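You operate a simulated robot arm through the tools that you are given. There is no shell and no other tool. Be economical: measure what you need, move in short steps, check, and stop when the job is done.

Carry out the task below with a simulated robot arm. There is one attempt and no reset: what you move stays moved.

JOB
Slide the coupler carrier in, latch it, then wipe its track clean with the purple cloth.
Fine: use the small cloth by the seal button and put it back; leave the carrier latched. What is to be rubbed or washed off counts as gone when no trace of it is left.

Only the result counts: the job must be done as asked and must still hold three seconds after the hand-in. Knocking over, shifting, dropping, spilling or breaking anything else fails it. A push-on lid holds only when it is set on centred and level and pressed home; a screw cap is set on level and turned clockwise until tight. Flat cloth is picked up by pressing the open fingertips on it (5 to 10 N) and closing them slowly along it; thin cloth reads only 2 to 8 mm in the jaws.

ROBOT AND FRAMES
A 7-joint arm with a two-finger parallel gripper, fixed in place. Base frame: the origin is at the foot of the arm, x ahead of it, y to its left, z up; the work surface is at about z = 86.8. Lengths are in cm, angles in degrees, forces in N, time in s.
With the tool pointing down near the work surface it reaches from about 24 to 68 cm from the base axis. Its first joint turns from -66.0 to 66.0 degrees. Payload 2.4 kg.
Tool frame: the origin (TCP) lies between the finger pads and is the grasp point; the fingertips stand 3 cm ahead of it; z points along the fingers, y is the line along which they close. The gripper opens to 9.4 cm. The fingers are 2.8 cm wide and 1 cm thick; the gripper's body (5 by 9.6 cm) begins 5.5 cm behind the TCP.
Orientation is that of the tool frame in the base frame, as [roll, pitch, yaw] about the fixed x, y, z axes, in that order (R = Rz(yaw) Ry(pitch) Rx(roll)). With the fingers straight down and closing along the base's y, the tool's x points along the base's -x, its y along +y and its z along -z.

CONTROLS
- The arm moves only by the tool apply_moves. Its argument "increments" is one flat list of numbers, 6 for each row, row after row: the shift along the tool's x, y, z in cm, then the turn, a rotation vector about the tool's x, y, z in degrees. In form: [x, y, z, wx, wy, wz, x, y, z, wx, wy, wz, ...]. A call has 1 to 10 rows; each row shifts and turns the commanded pose from where the row before left it, along the tool's axes as they then stand. "jaw" is the closure, from 0 (fully open) to 1 (shut), set as the call begins (left out, the last holds). Rows are played at 5 a second. More than 5 cm and 8.6 degrees between two rows, or a gripper value outside its range, and nothing of the call is played. A pose out of reach is approached as far as the arm can. The call stops where the force on the tool passes 50 N (or 10 N more than at its start, if that is more) or the arm is blocked; 0.2 s more then pass. The fingers move at their own pace (about 15.3 cm/s each) and stop on an object; they squeeze with about 24 N. The grip force told is the motor's: it shows also when the fingers shut on nothing. Time passes only in rows, and 0.2 s behind the last, so rows that do not move let the fingers close. It gives the time, the measured TCP pose, the force on the tool (base axes), the opening and the grip force at its end, in the units of the frame above (readings bear some noise), with the torque about the TCP (base axes, N m) and any sound that the robot's microphone picked up.
- Cameras (640 x 400 px; columns grow to the right, rows downward): "scene" is fixed at [2.64, 46.44, 145.2]; the picture's right is [-0.85, -0.52, 0.00], its down [-0.25, 0.42, -0.87] and it looks along [0.46, -0.74, -0.49] (base axes); focal length 345 px, centre (320, 200). "wrist" rides on the gripper at [7.6, 1.4, -10.3] in the tool frame; the picture's right is [-0.18, 0.98, 0.00], its down [-0.75, -0.14, -0.64] and it looks along [-0.63, -0.12, 0.77] (tool axes); focal length 243 px, centre (320, 200).
- capture(camera): a new picture of that camera. The clock stands still meanwhile.
- point_at(camera, pixels): there is no depth. For up to 12 entries [column, row, z] of the newest picture of that camera ("zoom" is the newest enlarged one), the place [x, y] in the base frame at which the ray of that pixel passes the height z, good to about 0.3 cm. The clock stands still meanwhile.
- inspect(camera, box): a new picture of the part [left, top, right, bottom] of that camera's present view, enlarged. The clock stands still meanwhile.
- hand_in(): hands the job in; it is judged then, once.

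Keep the steps short. Do not move on a guess: measure, check each grasp and each placing, and mend mistakes. In all there are 80 turns and 54 pictures (those below and enlarged ones count). Leave the gripper open and the arm clear of the work at the hand-in unless told otherwise, and finish with a single line.

The tools are called after "Emit:" as name(argument=value, ...) on one line, values as JSON. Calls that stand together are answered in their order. apply_moves: Moves the arm, as the interface text tells. Its arguments: {"type":"object","properties":{"increments":{"type":"array"},"jaw":{"type":"number"}},"required":["increments"]} The other tools are called the same way: capture (camera) takes a picture; point_at (camera, pixels) gives the place at which the rays of pixels pass given heights; inspect (camera, box) takes an enlarged picture of a part of a camera's view; hand_in () hands the job in.

At the start:

```text
clock: 0.0
ee_pos: [40.69, -7.7, 121.86]
orientation: [179.9, 0.0, -180.0]
force: [0.6, 0.1, -0.4]
torque: [0.01, 0.0, 0.0]
finger_gap: 9.39
gripper_force: 0.1
```

scene: 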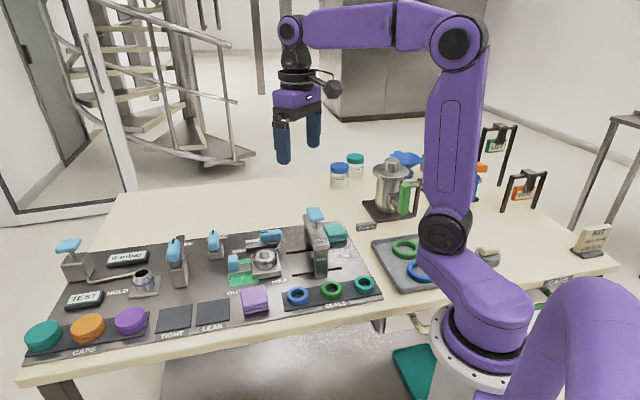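
wrist: 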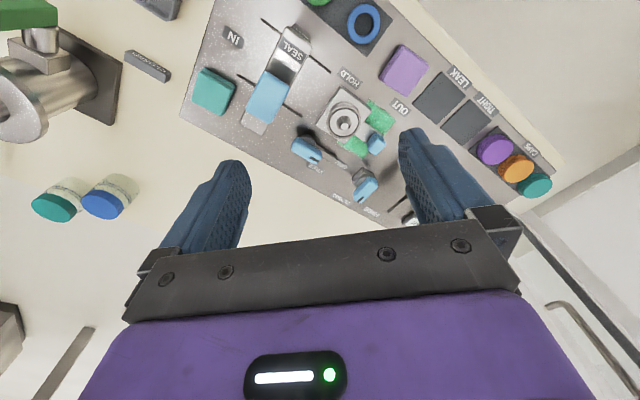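

I see a test panel with a carrier, levers, a teal button and a purple cloth near (255,300). I'll enlarge the panel in both views.

Emit:
inspect(camera="scene", box=[200, 190, 390, 320])

Emit:
inspect(camera="wrist", box=[180, 0, 460, 220])

Emit:
inspect(camera="scene", box=[20, 210, 280, 370])

```text
3.08 times, centred on (295, 255) of scene
```

zoom: 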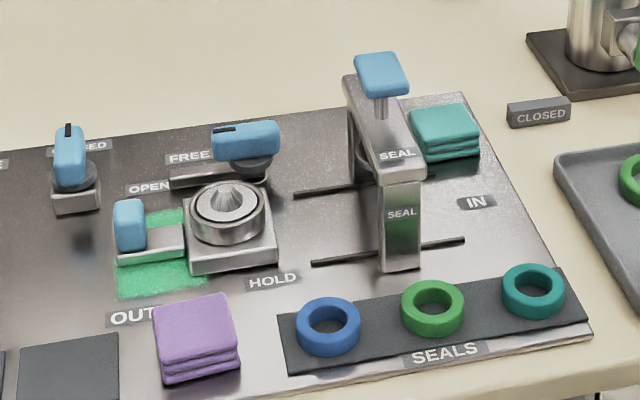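

```text
1.82 times, centred on (320, 110) of wrist
```

zoom: 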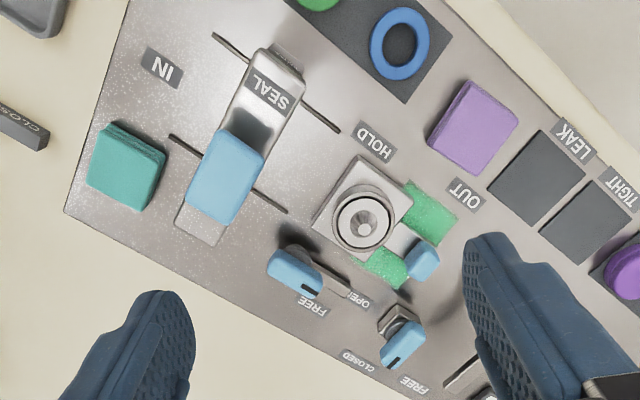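

```text
2.46 times, centred on (150, 290) of scene
```

zoom: 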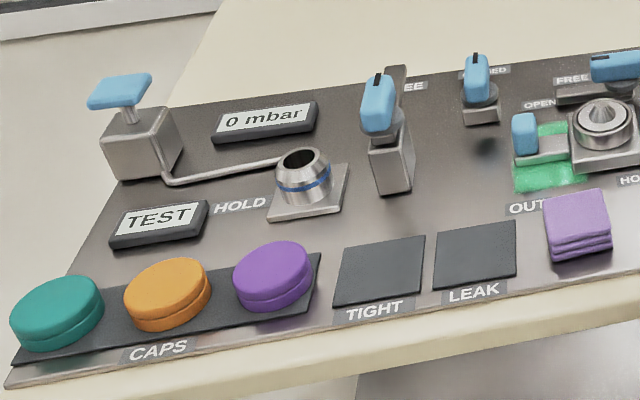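

I'll measure key panel points from the wrist view, assuming the panel top is at about z=88 and trying other heights for the taller parts.

Emit:
point_at(camera="wrist", pixels=[[213, 92, 88], [403, 70, 88], [343, 121, 88], [376, 142, 88], [265, 98, 88], [234, 38, 88], [285, 45, 88], [306, 57, 88], [255, 60, 88], [304, 92, 88], [387, 85, 88], [360, 185, 88]])

Emit:
point_at(camera="scene", pixels=[[335, 230, 88], [255, 300, 88], [264, 256, 88], [233, 262, 88], [315, 213, 98], [317, 270, 87], [288, 247, 87], [325, 242, 87], [293, 267, 87], [338, 260, 87], [270, 236, 92], [248, 281, 87]])

```text
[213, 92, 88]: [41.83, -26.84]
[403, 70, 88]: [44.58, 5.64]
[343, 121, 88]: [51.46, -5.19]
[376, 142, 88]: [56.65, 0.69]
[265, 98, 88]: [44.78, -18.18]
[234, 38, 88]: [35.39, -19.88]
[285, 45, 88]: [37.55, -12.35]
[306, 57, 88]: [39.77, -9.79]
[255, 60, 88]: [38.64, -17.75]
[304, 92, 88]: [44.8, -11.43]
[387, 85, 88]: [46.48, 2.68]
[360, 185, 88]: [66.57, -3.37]
```

```text
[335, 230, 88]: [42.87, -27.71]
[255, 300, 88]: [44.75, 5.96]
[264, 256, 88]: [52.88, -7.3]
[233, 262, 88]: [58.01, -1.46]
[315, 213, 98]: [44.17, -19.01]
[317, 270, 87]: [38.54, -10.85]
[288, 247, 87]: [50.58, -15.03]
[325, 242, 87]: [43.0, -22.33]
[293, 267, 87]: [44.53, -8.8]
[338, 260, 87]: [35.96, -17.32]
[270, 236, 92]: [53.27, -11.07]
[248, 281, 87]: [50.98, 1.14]
```

Track runs along about (-0.71,-0.7). I'll move to a closer viewpoint, staying well above the bridge.

Emit:
apply_moves(increments=[2.5, 0, 3, 0, 0, 0, 2.5, 0, 3, 0, 0, 0, 2.5, 0, 3, 0, 0, 0, 0, 0, 2, 0, 0, 0])

Emit:
capture(camera="wrist")

Emit:
inspect(camera="wrist", box=[200, 40, 440, 190])

```text
clock: 1.0
ee_pos: [33.13, -7.6, 110.81]
orientation: [180.0, 0.0, -180.0]
force: [-0.5, -0.9, -1.0]
torque: [0.03, 0.03, -0.02]
finger_gap: 9.38
gripper_force: 0.0
```

```text
48 pictures are left
```

wrist: 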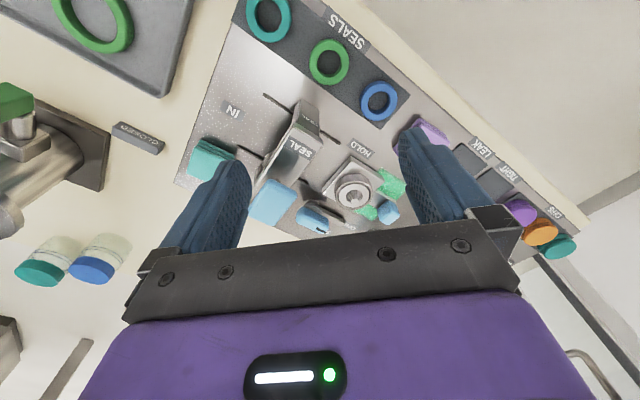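

```text
2.67 times, centred on (320, 115) of wrist
```

zoom: 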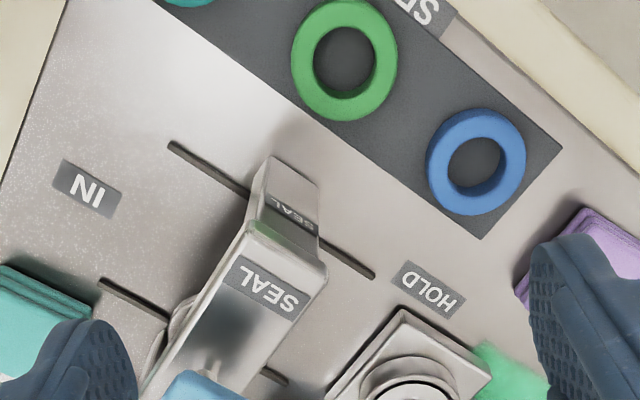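

The fingers hide the work here. I'll put the TCP over the carrier at about (50,-6), z 108, so it shows between the fingers.

Emit:
apply_moves(increments=[-4, 0.4, 0, 0, 0, 0, -4, 0.4, 0, 0, 0, 0, -4, 0.4, 0, 0, 0, 0, -5, 0, 2.5, 0, 0, 0])

Emit:
inspect(camera="wrist", box=[200, 0, 440, 200])

Emit:
inspect(camera="scene", box=[215, 200, 355, 300])

```text
refused: row 4 steps farther than a row can; nothing moved
```

```text
2.00 times, centred on (320, 100) of wrist
```

zoom: 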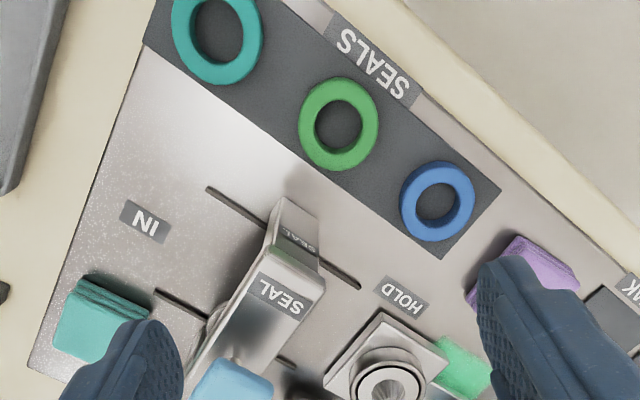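

```text
4.00 times, centred on (285, 250) of scene
```

zoom: 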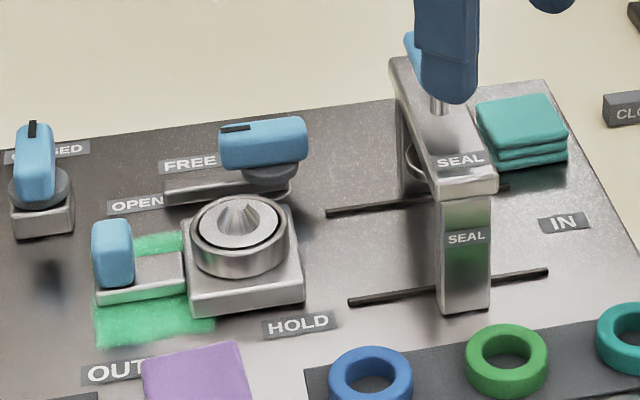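

The last move was refused (row too long), so I'll repeat it with shorter rows.

Emit:
apply_moves(increments=[-4, 0.4, 0, 0, 0, 0, -4, 0.4, 0, 0, 0, 0, -4, 0.4, 0, 0, 0, 0, -4, 0, 1.5, 0, 0, 0, -1, 0, 1, 0, 0, 0])

Emit:
inspect(camera="wrist", box=[200, 0, 440, 200])

Emit:
inspect(camera="scene", box=[215, 200, 355, 300])

```text
clock: 2.2
ee_pos: [50.11, -6.48, 108.38]
orientation: [179.9, -0.1, 179.9]
force: [0.5, 0.2, -1.0]
torque: [0.04, 0.02, 0.01]
finger_gap: 9.37
gripper_force: 0.0
```

```text
2.00 times, centred on (320, 100) of wrist
```

zoom: 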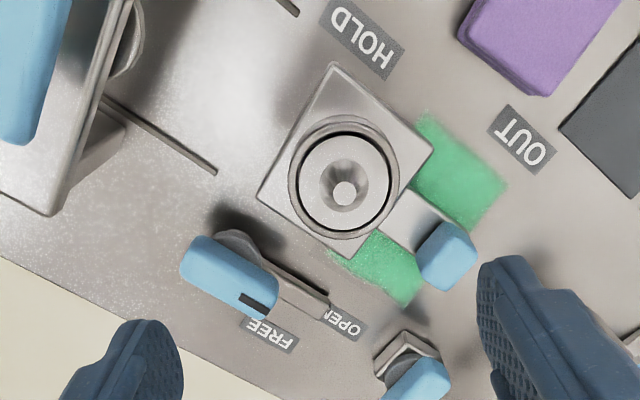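

```text
4.00 times, centred on (285, 250) of scene
```

zoom: 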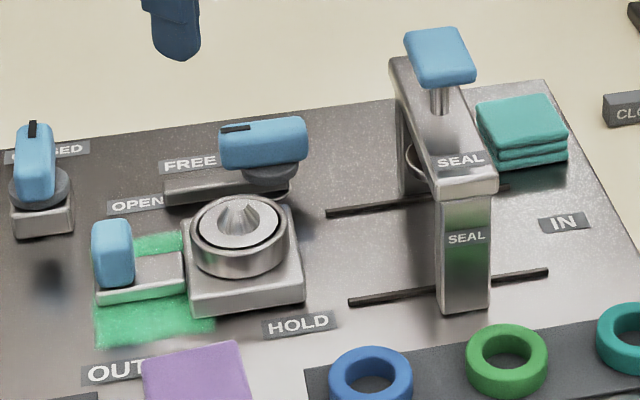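

The lever's bar lies along the track at FREE with HOLD across the track, and the carrier's blue handle is on the OUT side over the green stain. I'll take a full wrist picture to measure.

Emit:
capture(camera="wrist")

Emit:
point_at(camera="scene", pixels=[[243, 264, 92], [243, 255, 93], [242, 269, 90], [282, 235, 93], [272, 232, 95], [288, 231, 95], [297, 253, 87], [348, 247, 87], [303, 275, 87], [351, 267, 87]])

```text
42 pictures are left
```

wrist: 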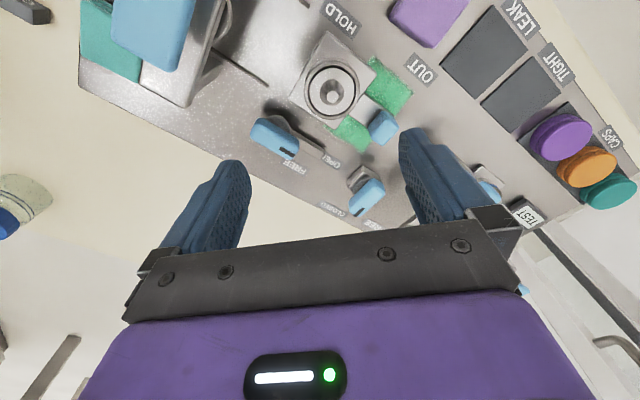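

```text
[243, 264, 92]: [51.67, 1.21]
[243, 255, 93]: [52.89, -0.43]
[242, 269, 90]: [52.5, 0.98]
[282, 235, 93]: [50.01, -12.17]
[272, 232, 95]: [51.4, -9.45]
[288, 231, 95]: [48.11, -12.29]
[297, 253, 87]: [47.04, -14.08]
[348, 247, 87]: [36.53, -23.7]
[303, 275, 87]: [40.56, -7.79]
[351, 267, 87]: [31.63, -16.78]
```

I'll correct those pixel conversions (the zoom is 4x) and measure again.

Emit:
point_at(camera="scene", pixels=[[286.8, 253.2, 87.5], [332.5, 247, 87.5], [292.5, 275.7, 87.5], [342, 267.7, 87.5], [233, 263, 91], [233, 250, 93], [234, 275, 88.5], [262, 254, 92], [271, 235, 93], [261, 233, 95], [280, 232, 95], [228, 286, 87.5]])

Emit:
point_at(camera="wrist", pixels=[[212, 50, 87.5], [267, 86, 87.5], [308, 6, 87.5], [331.5, 96, 92], [383, 126, 93], [383, 126, 91], [280, 120, 90], [260, 129, 94], [294, 147, 94], [324, 155, 90], [412, 100, 87.5], [362, 150, 87.5]])

```text
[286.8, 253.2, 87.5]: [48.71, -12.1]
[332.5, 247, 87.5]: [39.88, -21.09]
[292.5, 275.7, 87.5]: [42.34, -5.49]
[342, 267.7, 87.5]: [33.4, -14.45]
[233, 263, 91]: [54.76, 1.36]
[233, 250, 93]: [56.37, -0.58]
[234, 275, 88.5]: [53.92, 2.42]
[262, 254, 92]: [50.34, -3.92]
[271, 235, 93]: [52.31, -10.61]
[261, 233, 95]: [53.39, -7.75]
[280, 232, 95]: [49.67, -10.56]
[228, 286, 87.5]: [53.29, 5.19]
```

```text
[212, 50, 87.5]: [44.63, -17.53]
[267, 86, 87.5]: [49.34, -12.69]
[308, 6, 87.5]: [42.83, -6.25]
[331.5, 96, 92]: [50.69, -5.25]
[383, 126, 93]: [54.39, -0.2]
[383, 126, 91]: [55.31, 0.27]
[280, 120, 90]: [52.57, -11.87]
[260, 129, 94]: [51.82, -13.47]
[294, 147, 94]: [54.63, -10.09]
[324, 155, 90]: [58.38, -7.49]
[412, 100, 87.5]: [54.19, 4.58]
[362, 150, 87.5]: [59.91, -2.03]
```

Measured: the track direction u (to IN) is about (-0.707,-0.707). The handle is near (55,0.4) at z about 91, and the latch pivot is at (52.6,-11.9). I'll close the fingers, go to the OUT side of the handle at (57.6,3.2), and yaw by -45° while still high.

Emit:
apply_moves(increments=[-2.5, 3.23, 0, 0, 0, 0, -2.5, 3.23, 0, 0, 0, 0, -2.5, 3.23, 0, 0, 0, 0, 0, 0, 0, 0, 0, 7.5, 0, 0, 0, 0, 0, 7.5, 0, 0, 0, 0, 0, 7.5, 0, 0, 0, 0, 0, 7.5, 0, 0, 0, 0, 0, 7.5, 0, 0, 0, 0, 0, 7.5], jaw=1)

Emit:
capture(camera="wrist")

```text
clock: 4.2
ee_pos: [57.68, 3.24, 108.33]
orientation: [-180.0, 0.0, 134.9]
force: [0.3, 0.3, -0.1]
torque: [-0.01, -0.02, -0.02]
finger_gap: 0.02
gripper_force: 23.9
```

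```text
41 pictures are left
```

wrist: 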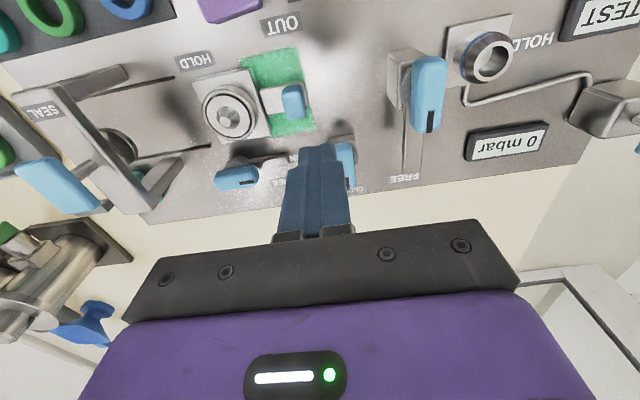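

I'll measure the handle edges, the tail and the stain in this aligned view.

Emit:
point_at(camera="wrist", pixels=[[293, 102, 92], [283, 102, 92], [306, 102, 92], [294, 86, 92], [294, 118, 92], [228, 112, 92], [246, 54, 87.5], [298, 47, 87.5], [315, 128, 87.5], [270, 135, 87.5], [410, 70, 95], [435, 95, 97]])

Emit:
inspect(camera="wrist", box=[180, 20, 380, 200])

```text
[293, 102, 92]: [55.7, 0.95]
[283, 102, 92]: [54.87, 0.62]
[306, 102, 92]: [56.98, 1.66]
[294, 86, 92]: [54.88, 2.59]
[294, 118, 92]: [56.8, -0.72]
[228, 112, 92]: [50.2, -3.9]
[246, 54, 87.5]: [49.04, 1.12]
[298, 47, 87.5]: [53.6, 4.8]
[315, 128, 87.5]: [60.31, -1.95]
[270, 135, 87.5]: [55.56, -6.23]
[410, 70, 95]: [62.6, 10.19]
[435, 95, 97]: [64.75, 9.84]
```

```text
2.22 times, centred on (280, 110) of wrist
```

zoom: 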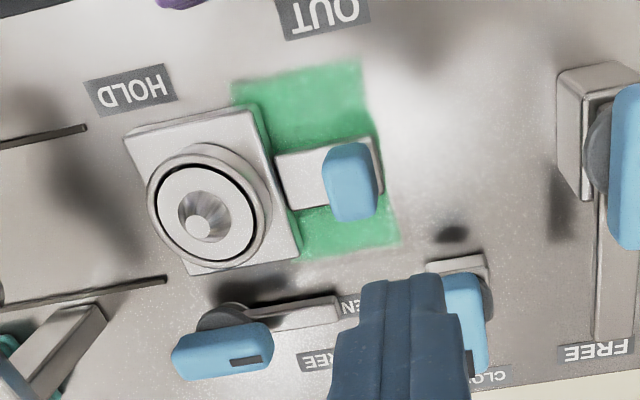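

Handle outer face is at u≈-41.4, v≈38.8. I'll go down at u=-43.5 to TCP z 92.4 (tips about 2 cm above the panel).

Emit:
apply_moves(increments=[-0.3, 0.45, 4, 0, 0, 0, 0, 0, 4, 0, 0, 0, 0, 0, 4, 0, 0, 0, 0, 0, 2, 0, 0, 0, 0, 0, 2, 0, 0, 0])

Emit:
inspect(camera="scene", box=[190, 190, 350, 310])

```text
clock: 5.4
ee_pos: [58.28, 3.42, 92.33]
orientation: [180.0, 0.1, 135.0]
force: [0.7, 0.3, -0.1]
torque: [0.05, 0.01, 0.01]
finger_gap: 0.03
gripper_force: 24.0
```

```text
3.33 times, centred on (270, 250) of scene
```

zoom: 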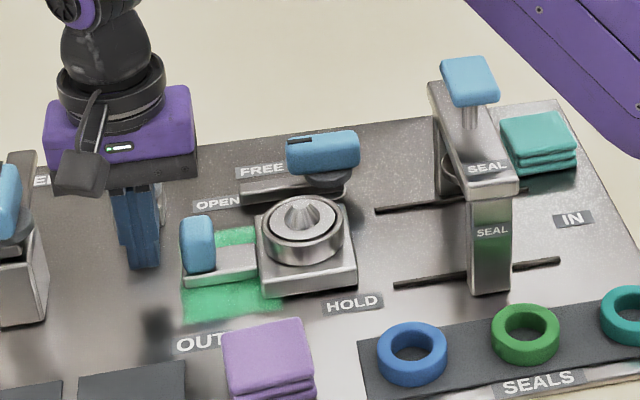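

Fingers are beside the handle on the OUT side. I'll push 3 cm toward IN and watch the force.

Emit:
apply_moves(increments=[0, -1, 0, 0, 0, 0, 0, -1, 0, 0, 0, 0, 0, -1, 0, 0, 0, 0])

```text
clock: 6.2
ee_pos: [56.0, 1.31, 92.4]
orientation: [179.9, 0.0, 134.9]
force: [0.3, 0.8, -0.3]
torque: [-0.01, 0.0, 0.01]
finger_gap: 0.0
gripper_force: 24.0
```

Emit:
inspect(camera="scene", box=[190, 190, 350, 310])

```text
3.33 times, centred on (270, 250) of scene
```

zoom: 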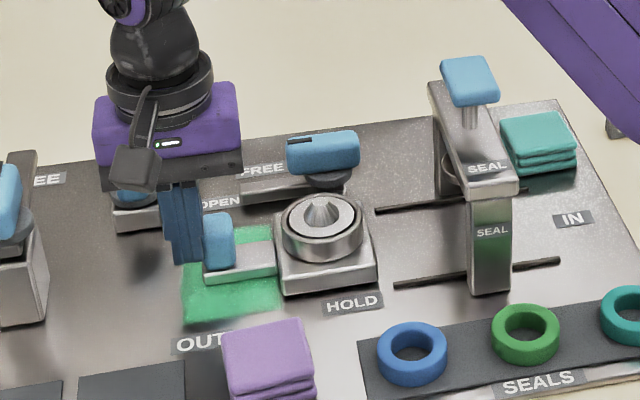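

The carrier slides with the push. I'll continue 8 cm.

Emit:
apply_moves(increments=[0, -1, 0, 0, 0, 0, 0, -1, 0, 0, 0, 0, 0, -1, 0, 0, 0, 0, 0, -1, 0, 0, 0, 0, 0, -1, 0, 0, 0, 0, 0, -1, 0, 0, 0, 0, 0, -1, 0, 0, 0, 0, 0, -1, 0, 0, 0, 0])

Emit:
inspect(camera="scene", box=[190, 190, 350, 310])

```text
clock: 8.0
ee_pos: [50.39, -4.52, 92.24]
orientation: [180.0, -0.1, 135.0]
force: [0.7, -1.1, 1.1]
torque: [0.0, 0.01, 0.01]
finger_gap: 0.01
gripper_force: 24.6
```

```text
3.33 times, centred on (270, 250) of scene
```

zoom: 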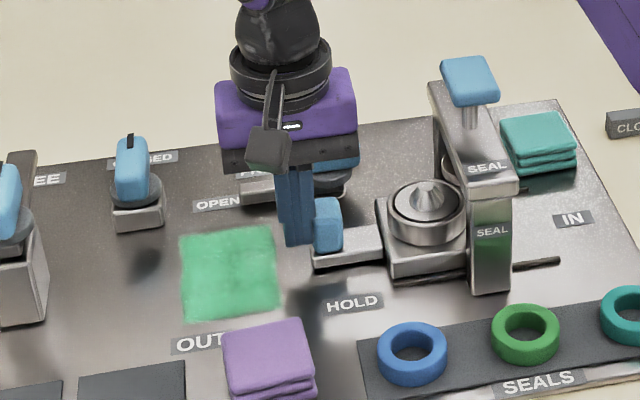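

The whole stain is now exposed. The carrier has about 3–4 cm to go, so I'll continue in small rows until it stops.

Emit:
apply_moves(increments=[0, -0.6, 0, 0, 0, 0, 0, -0.6, 0, 0, 0, 0, 0, -0.6, 0, 0, 0, 0, 0, -0.6, 0, 0, 0, 0, 0, -0.4, 0, 0, 0, 0, 0, -0.4, 0, 0, 0, 0])

Emit:
inspect(camera="scene", box=[190, 190, 350, 310])

```text
clock: 9.4
ee_pos: [48.14, -6.81, 92.43]
orientation: [-180.0, 0.0, 135.0]
force: [-0.1, 1.3, 0.1]
torque: [-0.01, -0.03, 0.02]
finger_gap: 0.0
gripper_force: 24.0
```

```text
3.33 times, centred on (270, 250) of scene
```

zoom: 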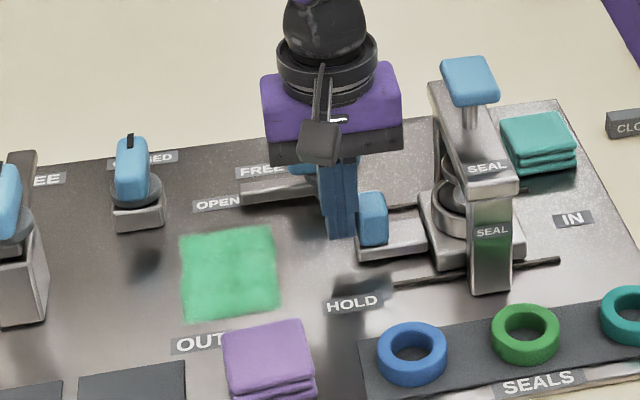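

No stop felt yet. I'll go on with 0.3 cm steps.

Emit:
apply_moves(increments=[0, -0.3, 0, 0, 0, 0, 0, -0.3, 0, 0, 0, 0, 0, -0.3, 0, 0, 0, 0, 0, -0.3, 0, 0, 0, 0])

```text
clock: 10.4
ee_pos: [47.9, -6.99, 92.48]
orientation: [179.5, 0.5, 135.4]
force: [7.0, 4.8, -3.7]
torque: [0.04, -0.11, -0.03]
finger_gap: 0.01
gripper_force: 23.8
stopped in row 4: the force on the tool passed its limit at 54 N (the readings are from after the stop); the commanded pose is now the measured one
```

It has reached the stop (54 N, u=-28.9). I'll back off 2 cm, rise to z 110, and look.

Emit:
apply_moves(increments=[0, 1, 0, 0, 0, 0, 0, 1, 0, 0, 0, 0, 0, 0, -4, 0, 0, 0, 0, 0, -4.5, 0, 0, 0, 0, 0, -4.5, 0, 0, 0, 0, 0, -4.5, 0, 0, 0])

Emit:
capture(camera="wrist")

Emit:
inspect(camera="scene", box=[190, 190, 350, 310])

```text
clock: 11.8
ee_pos: [48.76, -5.57, 110.0]
orientation: [179.6, 0.4, 135.4]
force: [-0.4, 0.4, 0.6]
torque: [0.0, -0.01, 0.0]
finger_gap: 0.02
gripper_force: 23.8
```

```text
35 pictures are left
```

wrist: 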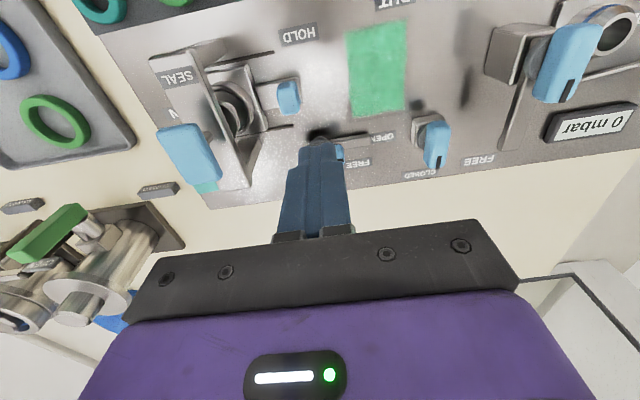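

```text
3.33 times, centred on (270, 250) of scene
```

zoom: 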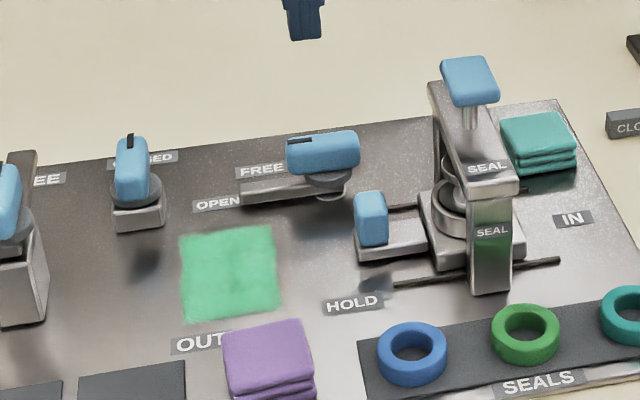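

The carrier is fully in, with the handle just past the HOLD line. Next I'll measure the latch bar before turning it.

Emit:
point_at(camera="scene", pixels=[[246, 247, 89.5], [277, 248, 89.5], [262, 248, 89.5], [260, 235, 93], [281, 235, 93], [270, 229, 94], [286, 256, 92], [287, 271, 88.5]])

Emit:
point_at(camera="wrist", pixels=[[396, 133, 89.5], [350, 140, 89.5], [288, 98, 92], [300, 98, 92], [276, 98, 92], [350, 25, 87], [405, 22, 87], [353, 117, 87], [404, 107, 87], [192, 155, 101]])

Emit:
inspect(camera="wrist", box=[260, 70, 460, 200])

```text
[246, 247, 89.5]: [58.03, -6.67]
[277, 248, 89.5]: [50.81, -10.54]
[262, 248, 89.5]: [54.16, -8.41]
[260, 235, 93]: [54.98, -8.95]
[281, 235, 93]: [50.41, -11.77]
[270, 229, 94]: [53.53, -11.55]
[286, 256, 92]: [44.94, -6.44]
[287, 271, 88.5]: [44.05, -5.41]
```

```text
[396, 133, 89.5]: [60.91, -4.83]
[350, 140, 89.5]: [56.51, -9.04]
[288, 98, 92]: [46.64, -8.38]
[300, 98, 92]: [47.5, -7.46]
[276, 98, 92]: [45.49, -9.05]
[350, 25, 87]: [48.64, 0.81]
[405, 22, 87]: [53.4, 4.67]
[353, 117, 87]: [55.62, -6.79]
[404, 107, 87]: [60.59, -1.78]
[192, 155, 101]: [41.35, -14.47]
```

```text
3.08 times, centred on (360, 135) of wrist
```

zoom: 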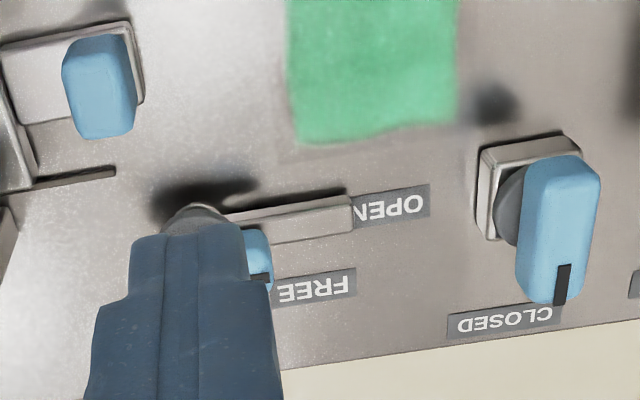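

Bar: pivot about (52.6,-11.9), tip about (58.3,-7). I'll move above a spot behind the bar's free end (u=-34.3, v=49.6) and then descend until the tips are at z≈88.3.

Emit:
apply_moves(increments=[-3.7, 1.25, 0, 0, 0, 0, -3.7, 1.25, 0, 0, 0, 0, -3.8, 1.26, 0, 0, 0, 0, 0, 0, 4.5, 0, 0, 0, 0, 0, 4.5, 0, 0, 0, 0, 0, 4, 0, 0, 0, 0, 0, 3, 0, 0, 0])

Emit:
inspect(camera="scene", box=[190, 190, 350, 310])

```text
clock: 13.4
ee_pos: [59.68, -10.86, 94.21]
orientation: [179.5, 0.3, 135.4]
force: [0.1, 0.5, -0.2]
torque: [-0.02, -0.01, -0.02]
finger_gap: 0.0
gripper_force: 24.6
```

```text
3.33 times, centred on (270, 250) of scene
```

zoom: 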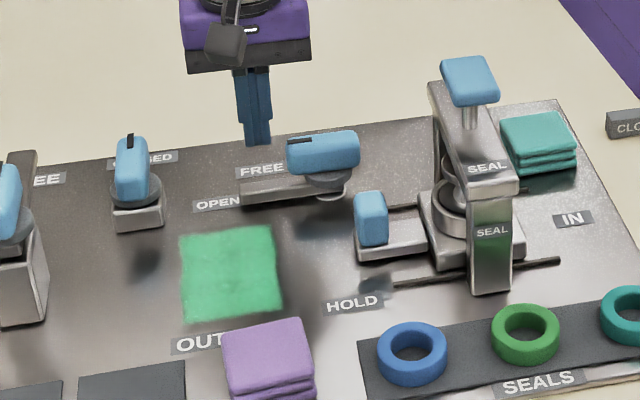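

Well placed behind the bar. I'll descend 2.9 and push gently to first contact.

Emit:
apply_moves(increments=[0, 0, 1.5, 0, 0, 0, 0, 0, 1.4, 0, 0, 0, 1, 0, 0, 0, 0, 0, 1, 0, 0, 0, 0, 0, 1, 0, 0, 0, 0, 0])

Emit:
inspect(camera="scene", box=[190, 190, 350, 310])

```text
clock: 14.6
ee_pos: [57.8, -8.81, 91.11]
orientation: [179.5, 0.4, 135.4]
force: [0.7, -0.6, 0.0]
torque: [0.02, 0.01, -0.02]
finger_gap: 0.03
gripper_force: 23.9
```

```text
3.33 times, centred on (270, 250) of scene
```

zoom: 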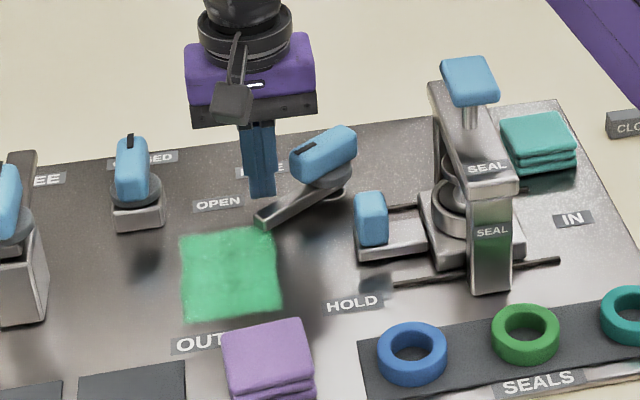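

The bar turns with the push. I'll follow the arc toward HOLD.

Emit:
apply_moves(increments=[1, 0, 0, 0, 0, 0, 0.95, 0, 0, 0, 0, 0, 0.8, -0.2, 0, 0, 0, 0, 0.75, -0.2, 0, 0, 0, 0, 0.7, -0.45, 0, 0, 0, 0, 0.7, -0.45, 0, 0, 0, 0, 0.6, -0.65, 0, 0, 0, 0, 0.5, -0.65, 0, 0, 0, 0])

Emit:
inspect(camera="scene", box=[190, 190, 350, 310])

```text
clock: 16.4
ee_pos: [51.54, -6.5, 91.11]
orientation: [179.5, 0.4, 135.4]
force: [0.1, 0.0, -0.1]
torque: [-0.01, 0.02, -0.03]
finger_gap: 0.0
gripper_force: 24.0
```

```text
3.33 times, centred on (270, 250) of scene
```

zoom: 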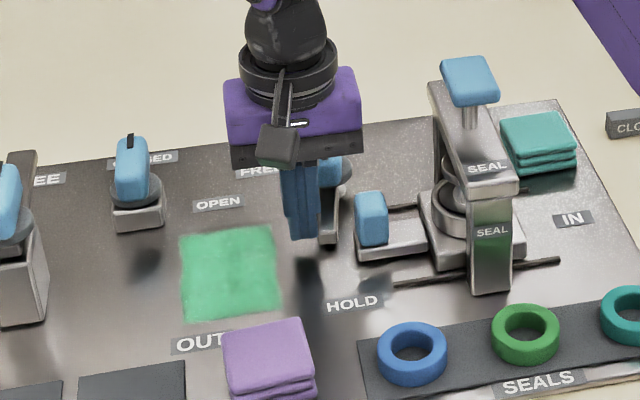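

The bar is nearly across. I'll push on toward IN in small steps until it stops.

Emit:
apply_moves(increments=[0.3, -0.5, 0, 0, 0, 0, 0.2, -0.4, 0, 0, 0, 0, 0, -0.3, 0, 0, 0, 0, 0, -0.3, 0, 0, 0, 0, 0, -0.3, 0, 0, 0, 0, 0, -0.3, 0, 0, 0, 0])

Emit:
inspect(camera="scene", box=[210, 190, 330, 290])

```text
clock: 17.8
ee_pos: [50.12, -6.79, 91.16]
orientation: [179.2, 1.0, 136.0]
force: [32.9, 32.4, -3.7]
torque: [0.94, -0.87, 0.62]
finger_gap: 0.01
gripper_force: 24.4
```

```text
4.00 times, centred on (270, 240) of scene
```

zoom: 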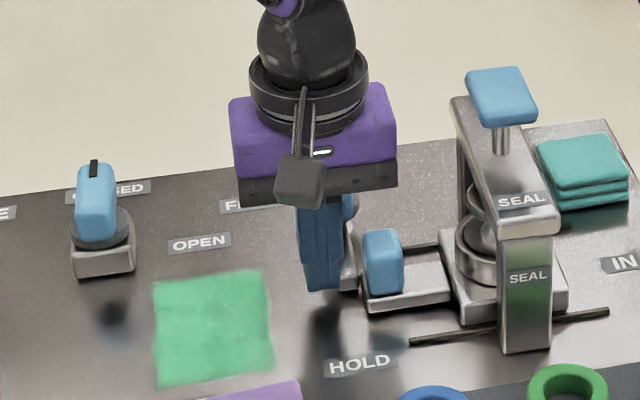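

The force is about 46 N, so the bar has met its stop or the handle. I'll back off, rise, and look from above.

Emit:
apply_moves(increments=[0, 1, 0, 0, 0, 0, 0, 1.5, -0.5, 0, 0, 0, 0, 0, -4, 0, 0, 0, 1, 1, -4.5, 0, 0, 0, 1, 1, -4.5, 0, 0, 0, 1, 1, -4.5, 0, 0, 0])

Emit:
capture(camera="wrist")

Emit:
inspect(camera="wrist", box=[160, 40, 340, 190])

Emit:
inspect(camera="scene", box=[210, 190, 330, 290])

```text
clock: 19.2
ee_pos: [51.16, -1.4, 109.12]
orientation: [179.6, 0.4, 135.4]
force: [0.1, 0.3, -0.5]
torque: [0.0, 0.02, 0.01]
finger_gap: 0.0
gripper_force: 24.1
```

```text
28 pictures are left
```

wrist: 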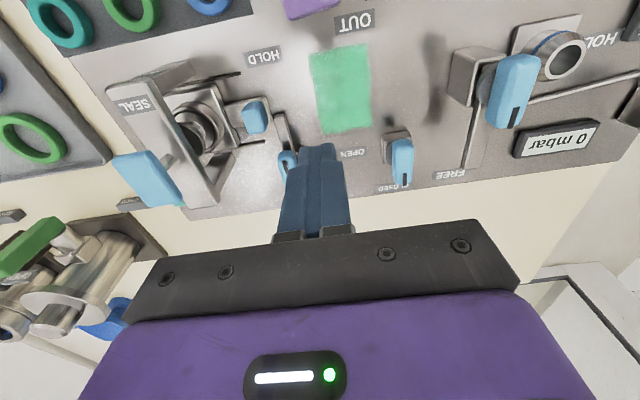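

```text
2.67 times, centred on (250, 115) of wrist
```

zoom: 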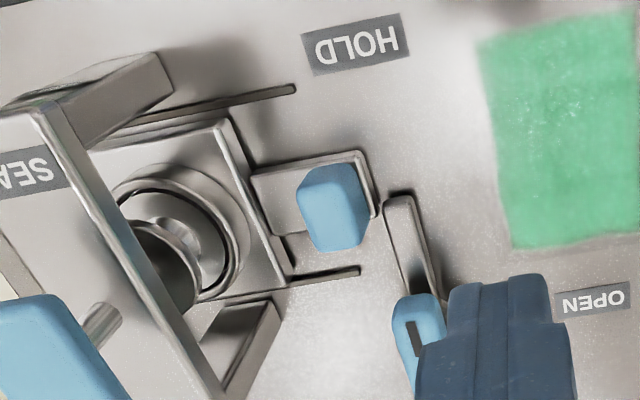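

```text
4.00 times, centred on (270, 240) of scene
```

zoom: 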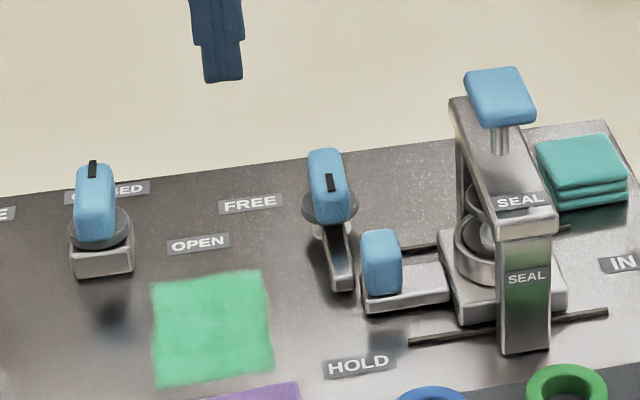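

The bar now lies straight across behind the handle, pointing at HOLD, so the carrier is latched in. The headline asks for the purple cloth, and the purple one is unique. The note's "by the seal button" fits the teal cloth better, but I'll follow the named colour. Next I'll open the fingers, level the tool and look at the purple cloth from above.

Emit:
apply_moves(increments=[3.3, 0.1, 0, 0.4, 0.4, 0.4, 3.3, 0.1, 0, 0, 0, 0, 3.2, 0.2, 0, 0, 0, 0], jaw=0)

Emit:
capture(camera="wrist")

Emit:
inspect(camera="scene", box=[215, 260, 305, 330])

```text
clock: 20.0
ee_pos: [44.62, 6.08, 109.22]
orientation: [-180.0, -0.1, 135.0]
force: [-0.2, -0.4, -0.6]
torque: [0.01, 0.01, 0.02]
finger_gap: 9.42
gripper_force: 0.0
```

```text
25 pictures are left
```

wrist: 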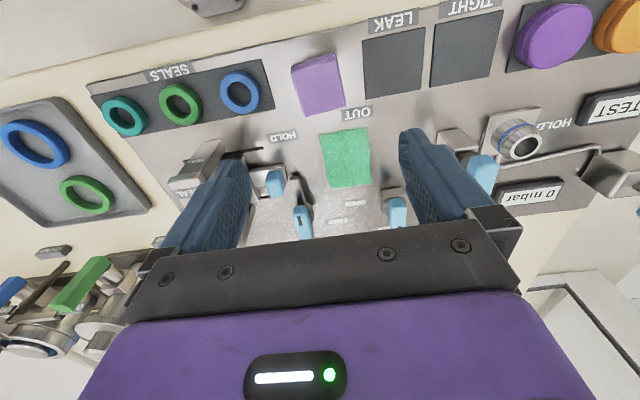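

```text
5.71 times, centred on (260, 295) of scene
```

zoom: 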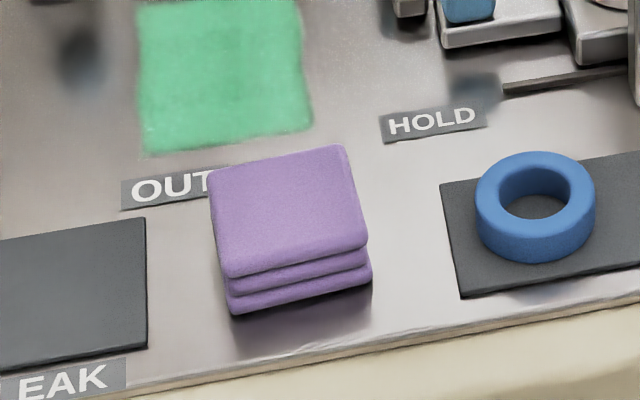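

The purple stack is about 1.8 cm high. I'll measure its corners and the stain corners.

Emit:
point_at(camera="wrist", pixels=[[292, 65, 88.8], [334, 54, 88.8], [345, 104, 88.8], [302, 115, 87.2], [318, 84, 88.8], [320, 133, 87], [368, 128, 87], [328, 190, 87], [372, 182, 87]])

Emit:
point_at(camera="zoom", pixels=[[212, 172, 88.8], [342, 147, 88.8], [366, 245, 88.8], [228, 275, 88.8], [232, 313, 87], [371, 280, 87], [140, 5, 87], [295, 5, 87], [312, 130, 87], [145, 155, 87]])

```text
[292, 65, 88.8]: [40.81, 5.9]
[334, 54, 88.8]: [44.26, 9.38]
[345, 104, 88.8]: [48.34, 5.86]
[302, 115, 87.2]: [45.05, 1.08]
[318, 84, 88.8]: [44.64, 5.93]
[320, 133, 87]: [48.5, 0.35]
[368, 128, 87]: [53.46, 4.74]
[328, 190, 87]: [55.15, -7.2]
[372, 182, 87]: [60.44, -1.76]
```

```text
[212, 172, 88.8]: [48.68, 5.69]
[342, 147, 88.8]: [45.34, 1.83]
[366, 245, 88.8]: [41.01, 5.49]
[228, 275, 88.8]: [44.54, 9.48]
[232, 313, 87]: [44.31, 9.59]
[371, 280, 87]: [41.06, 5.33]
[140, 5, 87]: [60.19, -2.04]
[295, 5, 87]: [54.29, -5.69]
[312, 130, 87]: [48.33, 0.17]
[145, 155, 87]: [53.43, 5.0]
```

Cloth centre is (44.7,5.7), about 5.2 cm square and square with the tool. I'll narrow the jaws to about 7 cm to stay clear of the seal rack and LEAK pad, centre over the cloth and descend to z 93.

Emit:
apply_moves(increments=[-0.35, -0.25, 4, 0, 0, 0, 0, 0, 4, 0, 0, 0, 0, 0, 4, 0, 0, 0, 0, 0, 2.2, 0, 0, 0, 0, 0, 2, 0, 0, 0], jaw=0.25)

Emit:
inspect(camera="scene", box=[205, 245, 315, 330])

```text
clock: 21.2
ee_pos: [44.63, 5.37, 92.79]
orientation: [179.8, -0.1, 135.0]
force: [-0.1, 1.0, -0.7]
torque: [0.03, 0.0, 0.02]
finger_gap: 7.07
gripper_force: 0.1
```

```text
4.71 times, centred on (260, 288) of scene
```

zoom: 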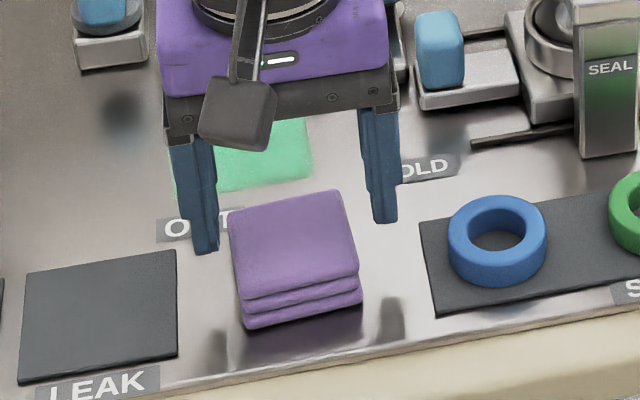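

The fingers straddle the cloth with room on both sides. I'll descend 2.2 cm.

Emit:
apply_moves(increments=[0, 0, 1.1, 0, 0, 0, 0, 0, 1.1, 0, 0, 0])

```text
clock: 21.8
ee_pos: [44.63, 5.32, 90.63]
orientation: [179.8, 0.0, 135.0]
force: [0.4, 0.1, -0.6]
torque: [0.0, -0.01, 0.02]
finger_gap: 7.08
gripper_force: 0.0
```

No contact yet. I'll centre by 0.25 cm and close slowly on the cloth.

Emit:
apply_moves(increments=[0, 0.25, 0, 0, 0, 0], jaw=0.38)

Emit:
apply_moves(increments=[0, 0, 0, 0, 0, 0, 0, 0, 0, 0, 0, 0, 0, 0, 0, 0, 0, 0], jaw=0.6)

Emit:
inspect(camera="scene", box=[205, 245, 315, 330])

```text
clock: 22.2
ee_pos: [44.69, 5.53, 90.51]
orientation: [179.9, 0.0, 134.9]
force: [0.3, 0.1, -0.3]
torque: [-0.01, 0.02, -0.02]
finger_gap: 5.8
gripper_force: 0.2
```

```text
clock: 23.0
ee_pos: [44.81, 5.45, 90.63]
orientation: [179.9, 0.1, 135.0]
force: [0.3, 0.0, -0.4]
torque: [0.01, -0.01, 0.01]
finger_gap: 5.58
gripper_force: 23.9
```

```text
4.71 times, centred on (260, 288) of scene
```

zoom: 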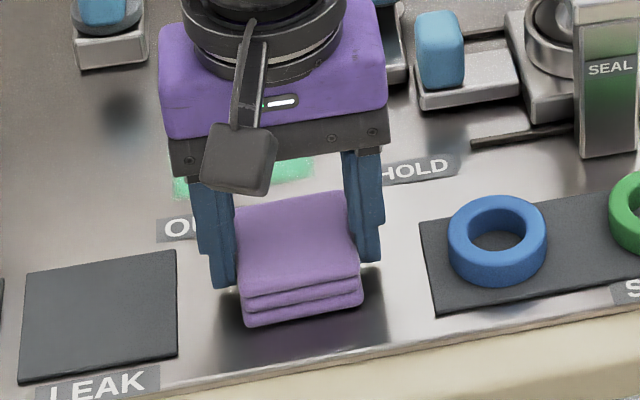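

The cloth is held (5.58 cm, 24 N); the put-back pose is (44.8,5.45,90.63). I'll lift 3 cm and carry it over the front of the stain (u=-39.4, v=36.2).

Emit:
apply_moves(increments=[0, 0, -1.5, 0, 0, 0, 0, 0, -1.5, 0, 0, 0, -2.8, 1.3, 0, 0, 0, 0, -2.8, 1.3, 0, 0, 0, 0, -2.8, 1.3, 0, 0, 0, 0, 0, 0, 1.5, 0, 0, 0])

Emit:
inspect(camera="scene", box=[185, 220, 315, 320])

```text
clock: 24.4
ee_pos: [53.66, 2.13, 92.34]
orientation: [179.9, 0.1, 135.0]
force: [-0.3, 0.4, -0.6]
torque: [0.02, 0.0, 0.04]
finger_gap: 5.51
gripper_force: 24.4
```

```text
4.00 times, centred on (250, 270) of scene
```

zoom: 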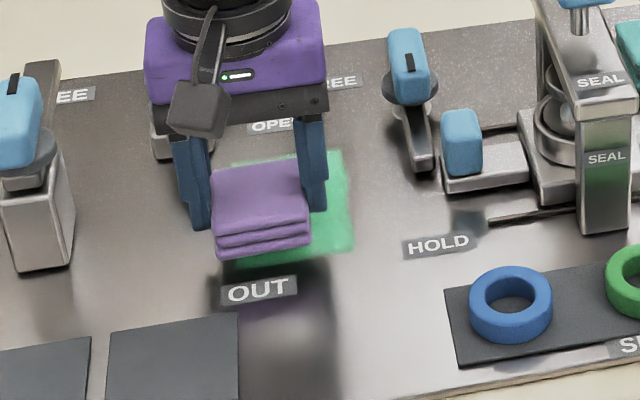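

The cloth hangs level over the stain. I'll lower to contact.

Emit:
apply_moves(increments=[0, 0, 1.2, 0, 0, 0, 0, 0, 0.3, 0, 0, 0, 0, 0, 0.2, 0, 0, 0, 0, 0, 0.1, 0, 0, 0])

```text
clock: 25.4
ee_pos: [53.52, 2.29, 90.54]
orientation: [179.7, 0.0, 135.0]
force: [-8.1, 0.0, 28.7]
torque: [0.02, 0.38, 0.13]
finger_gap: 5.52
gripper_force: 24.1
```

Contact at 28 N, more than needed. I'll ease up 0.12 cm and make a stroke toward the rear.

Emit:
apply_moves(increments=[0, 0, -0.12, 0, 0, 0, -0.8, 0, 0, 0, 0, 0, -0.8, 0, 0, 0, 0, 0, -0.8, 0, 0, 0, 0, 0])

```text
clock: 26.4
ee_pos: [54.97, 0.66, 90.58]
orientation: [179.9, 0.0, 135.0]
force: [-0.8, 3.8, 8.1]
torque: [0.11, -0.04, 0.05]
finger_gap: 5.48
gripper_force: 23.7
```

8 N pressure is good. I'll continue the stroke to v≈42.2 and partly back.

Emit:
apply_moves(increments=[-1, 0, 0, 0, 0, 0, -1, 0, 0, 0, 0, 0, -1, 0, 0, 0, 0, 0, -0.8, 0, 0, 0, 0, 0, 1, 0, 0, 0, 0, 0, 1, 0, 0, 0, 0, 0, 1, 0, 0, 0, 0, 0, 1, 0, 0, 0, 0, 0, 1, 0, 0, 0, 0, 0, 1.2, 0, 0, 0, 0, 0])

Emit:
inspect(camera="scene", box=[185, 220, 315, 320])

```text
clock: 28.6
ee_pos: [53.53, 2.31, 90.56]
orientation: [179.9, 0.0, 135.0]
force: [0.8, 0.2, -0.7]
torque: [0.01, -0.05, 0.05]
finger_gap: 5.46
gripper_force: 23.5
```

```text
4.00 times, centred on (250, 270) of scene
```

zoom: 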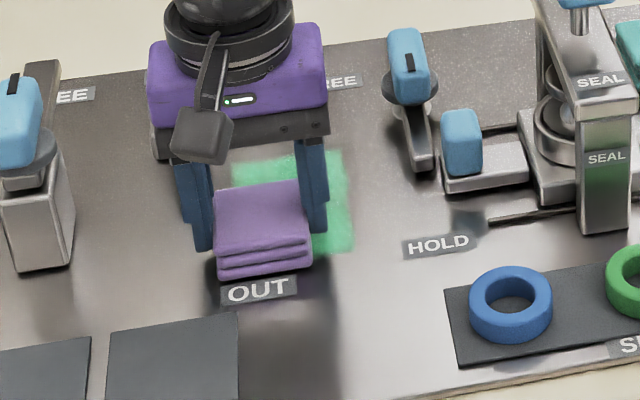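

Some green remains and the pressure has dropped to about zero. I'll press 0.1 cm deeper and repeat the lane.

Emit:
apply_moves(increments=[0, 0, 0.1, 0, 0, 0, -1.2, 0, 0, 0, 0, 0, -1.2, 0, 0, 0, 0, 0, -1.2, 0, 0, 0, 0, 0, -1.2, 0, 0, 0, 0, 0, -1.2, 0, 0, 0, 0, 0])

Emit:
inspect(camera="scene", box=[185, 220, 315, 320])

```text
clock: 30.0
ee_pos: [57.73, -1.77, 90.53]
orientation: [179.9, 0.0, 134.9]
force: [-7.2, 8.2, 25.1]
torque: [0.17, 0.28, -0.04]
finger_gap: 5.48
gripper_force: 24.0
```

```text
4.00 times, centred on (250, 270) of scene
```

zoom: 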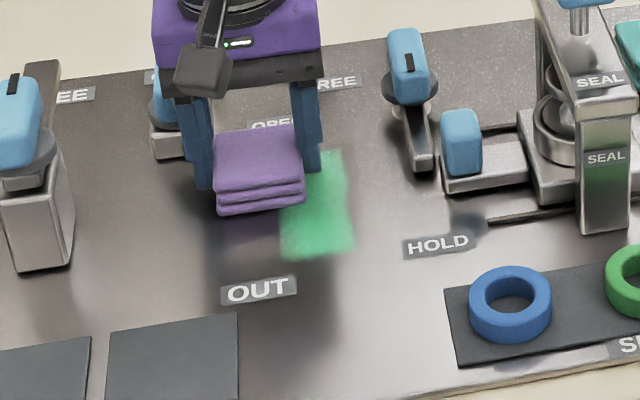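

The left lane is coming clean. Force reads 25 N, so I'll ease 0.05, shift across to the right lane (u≈-36.6) and stroke forward.

Emit:
apply_moves(increments=[0, 0, -0.05, 0, 0, 0, 0, -0.9, 0, 0, 0, 0, 0, -0.9, 0, 0, 0, 0, 0, -0.9, 0, 0, 0, 0, 1.2, 0, 0, 0, 0, 0, 1.2, 0, 0, 0, 0, 0, 1.2, 0, 0, 0, 0, 0, 1.2, 0, 0, 0, 0, 0, 1.2, 0, 0, 0, 0, 0, 0.5, 0, 0, 0, 0, 0])

Emit:
inspect(camera="scene", box=[185, 220, 315, 320])

```text
clock: 32.2
ee_pos: [51.41, 0.73, 90.55]
orientation: [179.7, 0.2, 135.0]
force: [8.4, -8.6, 27.6]
torque: [-0.25, -0.1, 0.02]
finger_gap: 5.48
gripper_force: 23.6
```

```text
4.00 times, centred on (250, 270) of scene
```

zoom: 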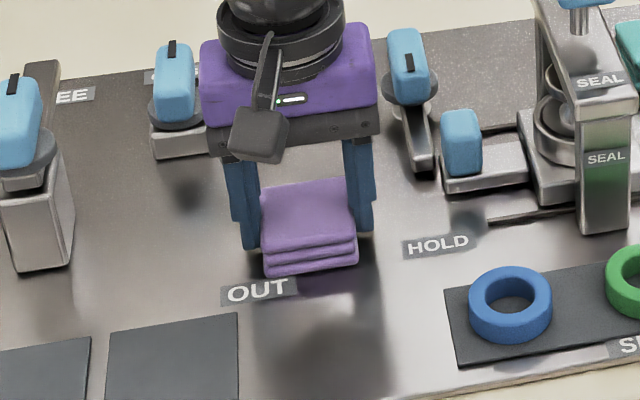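

It looks clean. To be sure no trace is left I'll make another round: up the right lane (a little further right), then across.

Emit:
apply_moves(increments=[0, -0.5, -0.05, 0, 0, 0, -1.2, 0, 0, 0, 0, 0, -1.2, 0, 0, 0, 0, 0, -1.2, 0, 0, 0, 0, 0, -1.2, 0, 0, 0, 0, 0, -1.4, 0, 0, 0, 0, 0, 0, 1, 0, 0, 0, 0, 0, 1.2, 0, 0, 0, 0, 0, 1.2, 0, 0, 0, 0])

Emit:
apply_moves(increments=[1.2, 0, 0, 0, 0, 0, 1.2, 0, 0, 0, 0, 0, 1.2, 0, 0, 0, 0, 0, 1.2, 0, 0, 0, 0, 0, 1.4, 0, 0, 0, 0, 0, 0.5, -1.5, 0, 0, 0, 0, 0, -1.5, 0, 0, 0, 0])

```text
clock: 34.2
ee_pos: [57.6, -1.73, 90.65]
orientation: [180.0, 0.0, 135.1]
force: [-0.1, -0.3, -0.5]
torque: [-0.02, 0.02, -0.01]
finger_gap: 5.46
gripper_force: 24.2
```

```text
clock: 35.8
ee_pos: [50.95, 1.12, 90.42]
orientation: [179.8, 0.1, 135.0]
force: [2.3, 1.9, 5.3]
torque: [0.12, 0.15, -0.04]
finger_gap: 5.47
gripper_force: 23.4
```

Both lanes are rewiped. I'll lift the cloth and carry it back above its original spot.

Emit:
apply_moves(increments=[0, 0, -1.5, 0, 0, 0, 0, 0, -1.5, 0, 0, 0, 2.5, -0.4, 0, 0, 0, 0, 2.5, -0.4, 0, 0, 0, 0, 2.4, -0.47, 0, 0, 0, 0])

Emit:
inspect(camera="scene", box=[185, 220, 315, 320])

Emit:
capture(camera="wrist")

```text
clock: 37.0
ee_pos: [44.7, 5.4, 93.58]
orientation: [179.9, 0.1, 135.1]
force: [-0.8, -0.5, 0.0]
torque: [0.02, -0.02, 0.01]
finger_gap: 5.46
gripper_force: 23.9
```

```text
4.00 times, centred on (250, 270) of scene
```

zoom: 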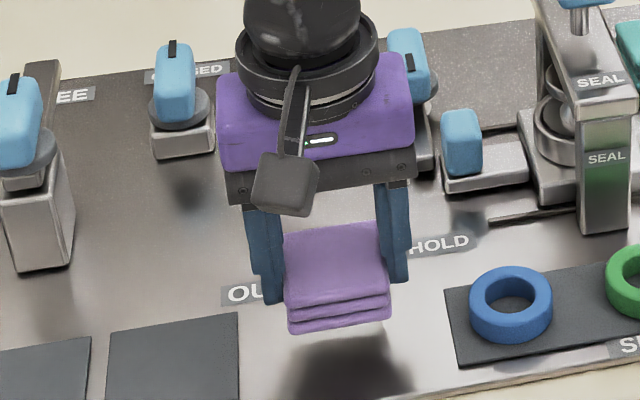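

```text
16 pictures are left
```

wrist: 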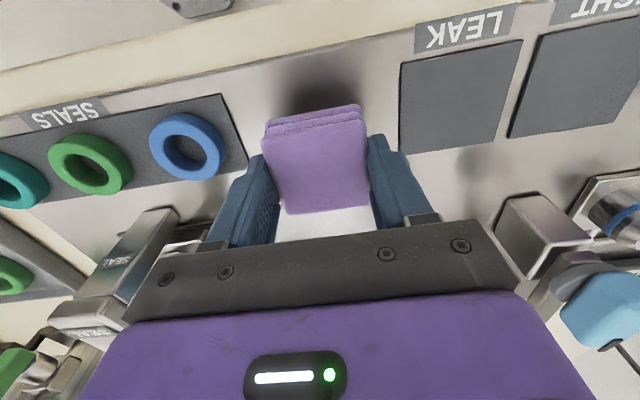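

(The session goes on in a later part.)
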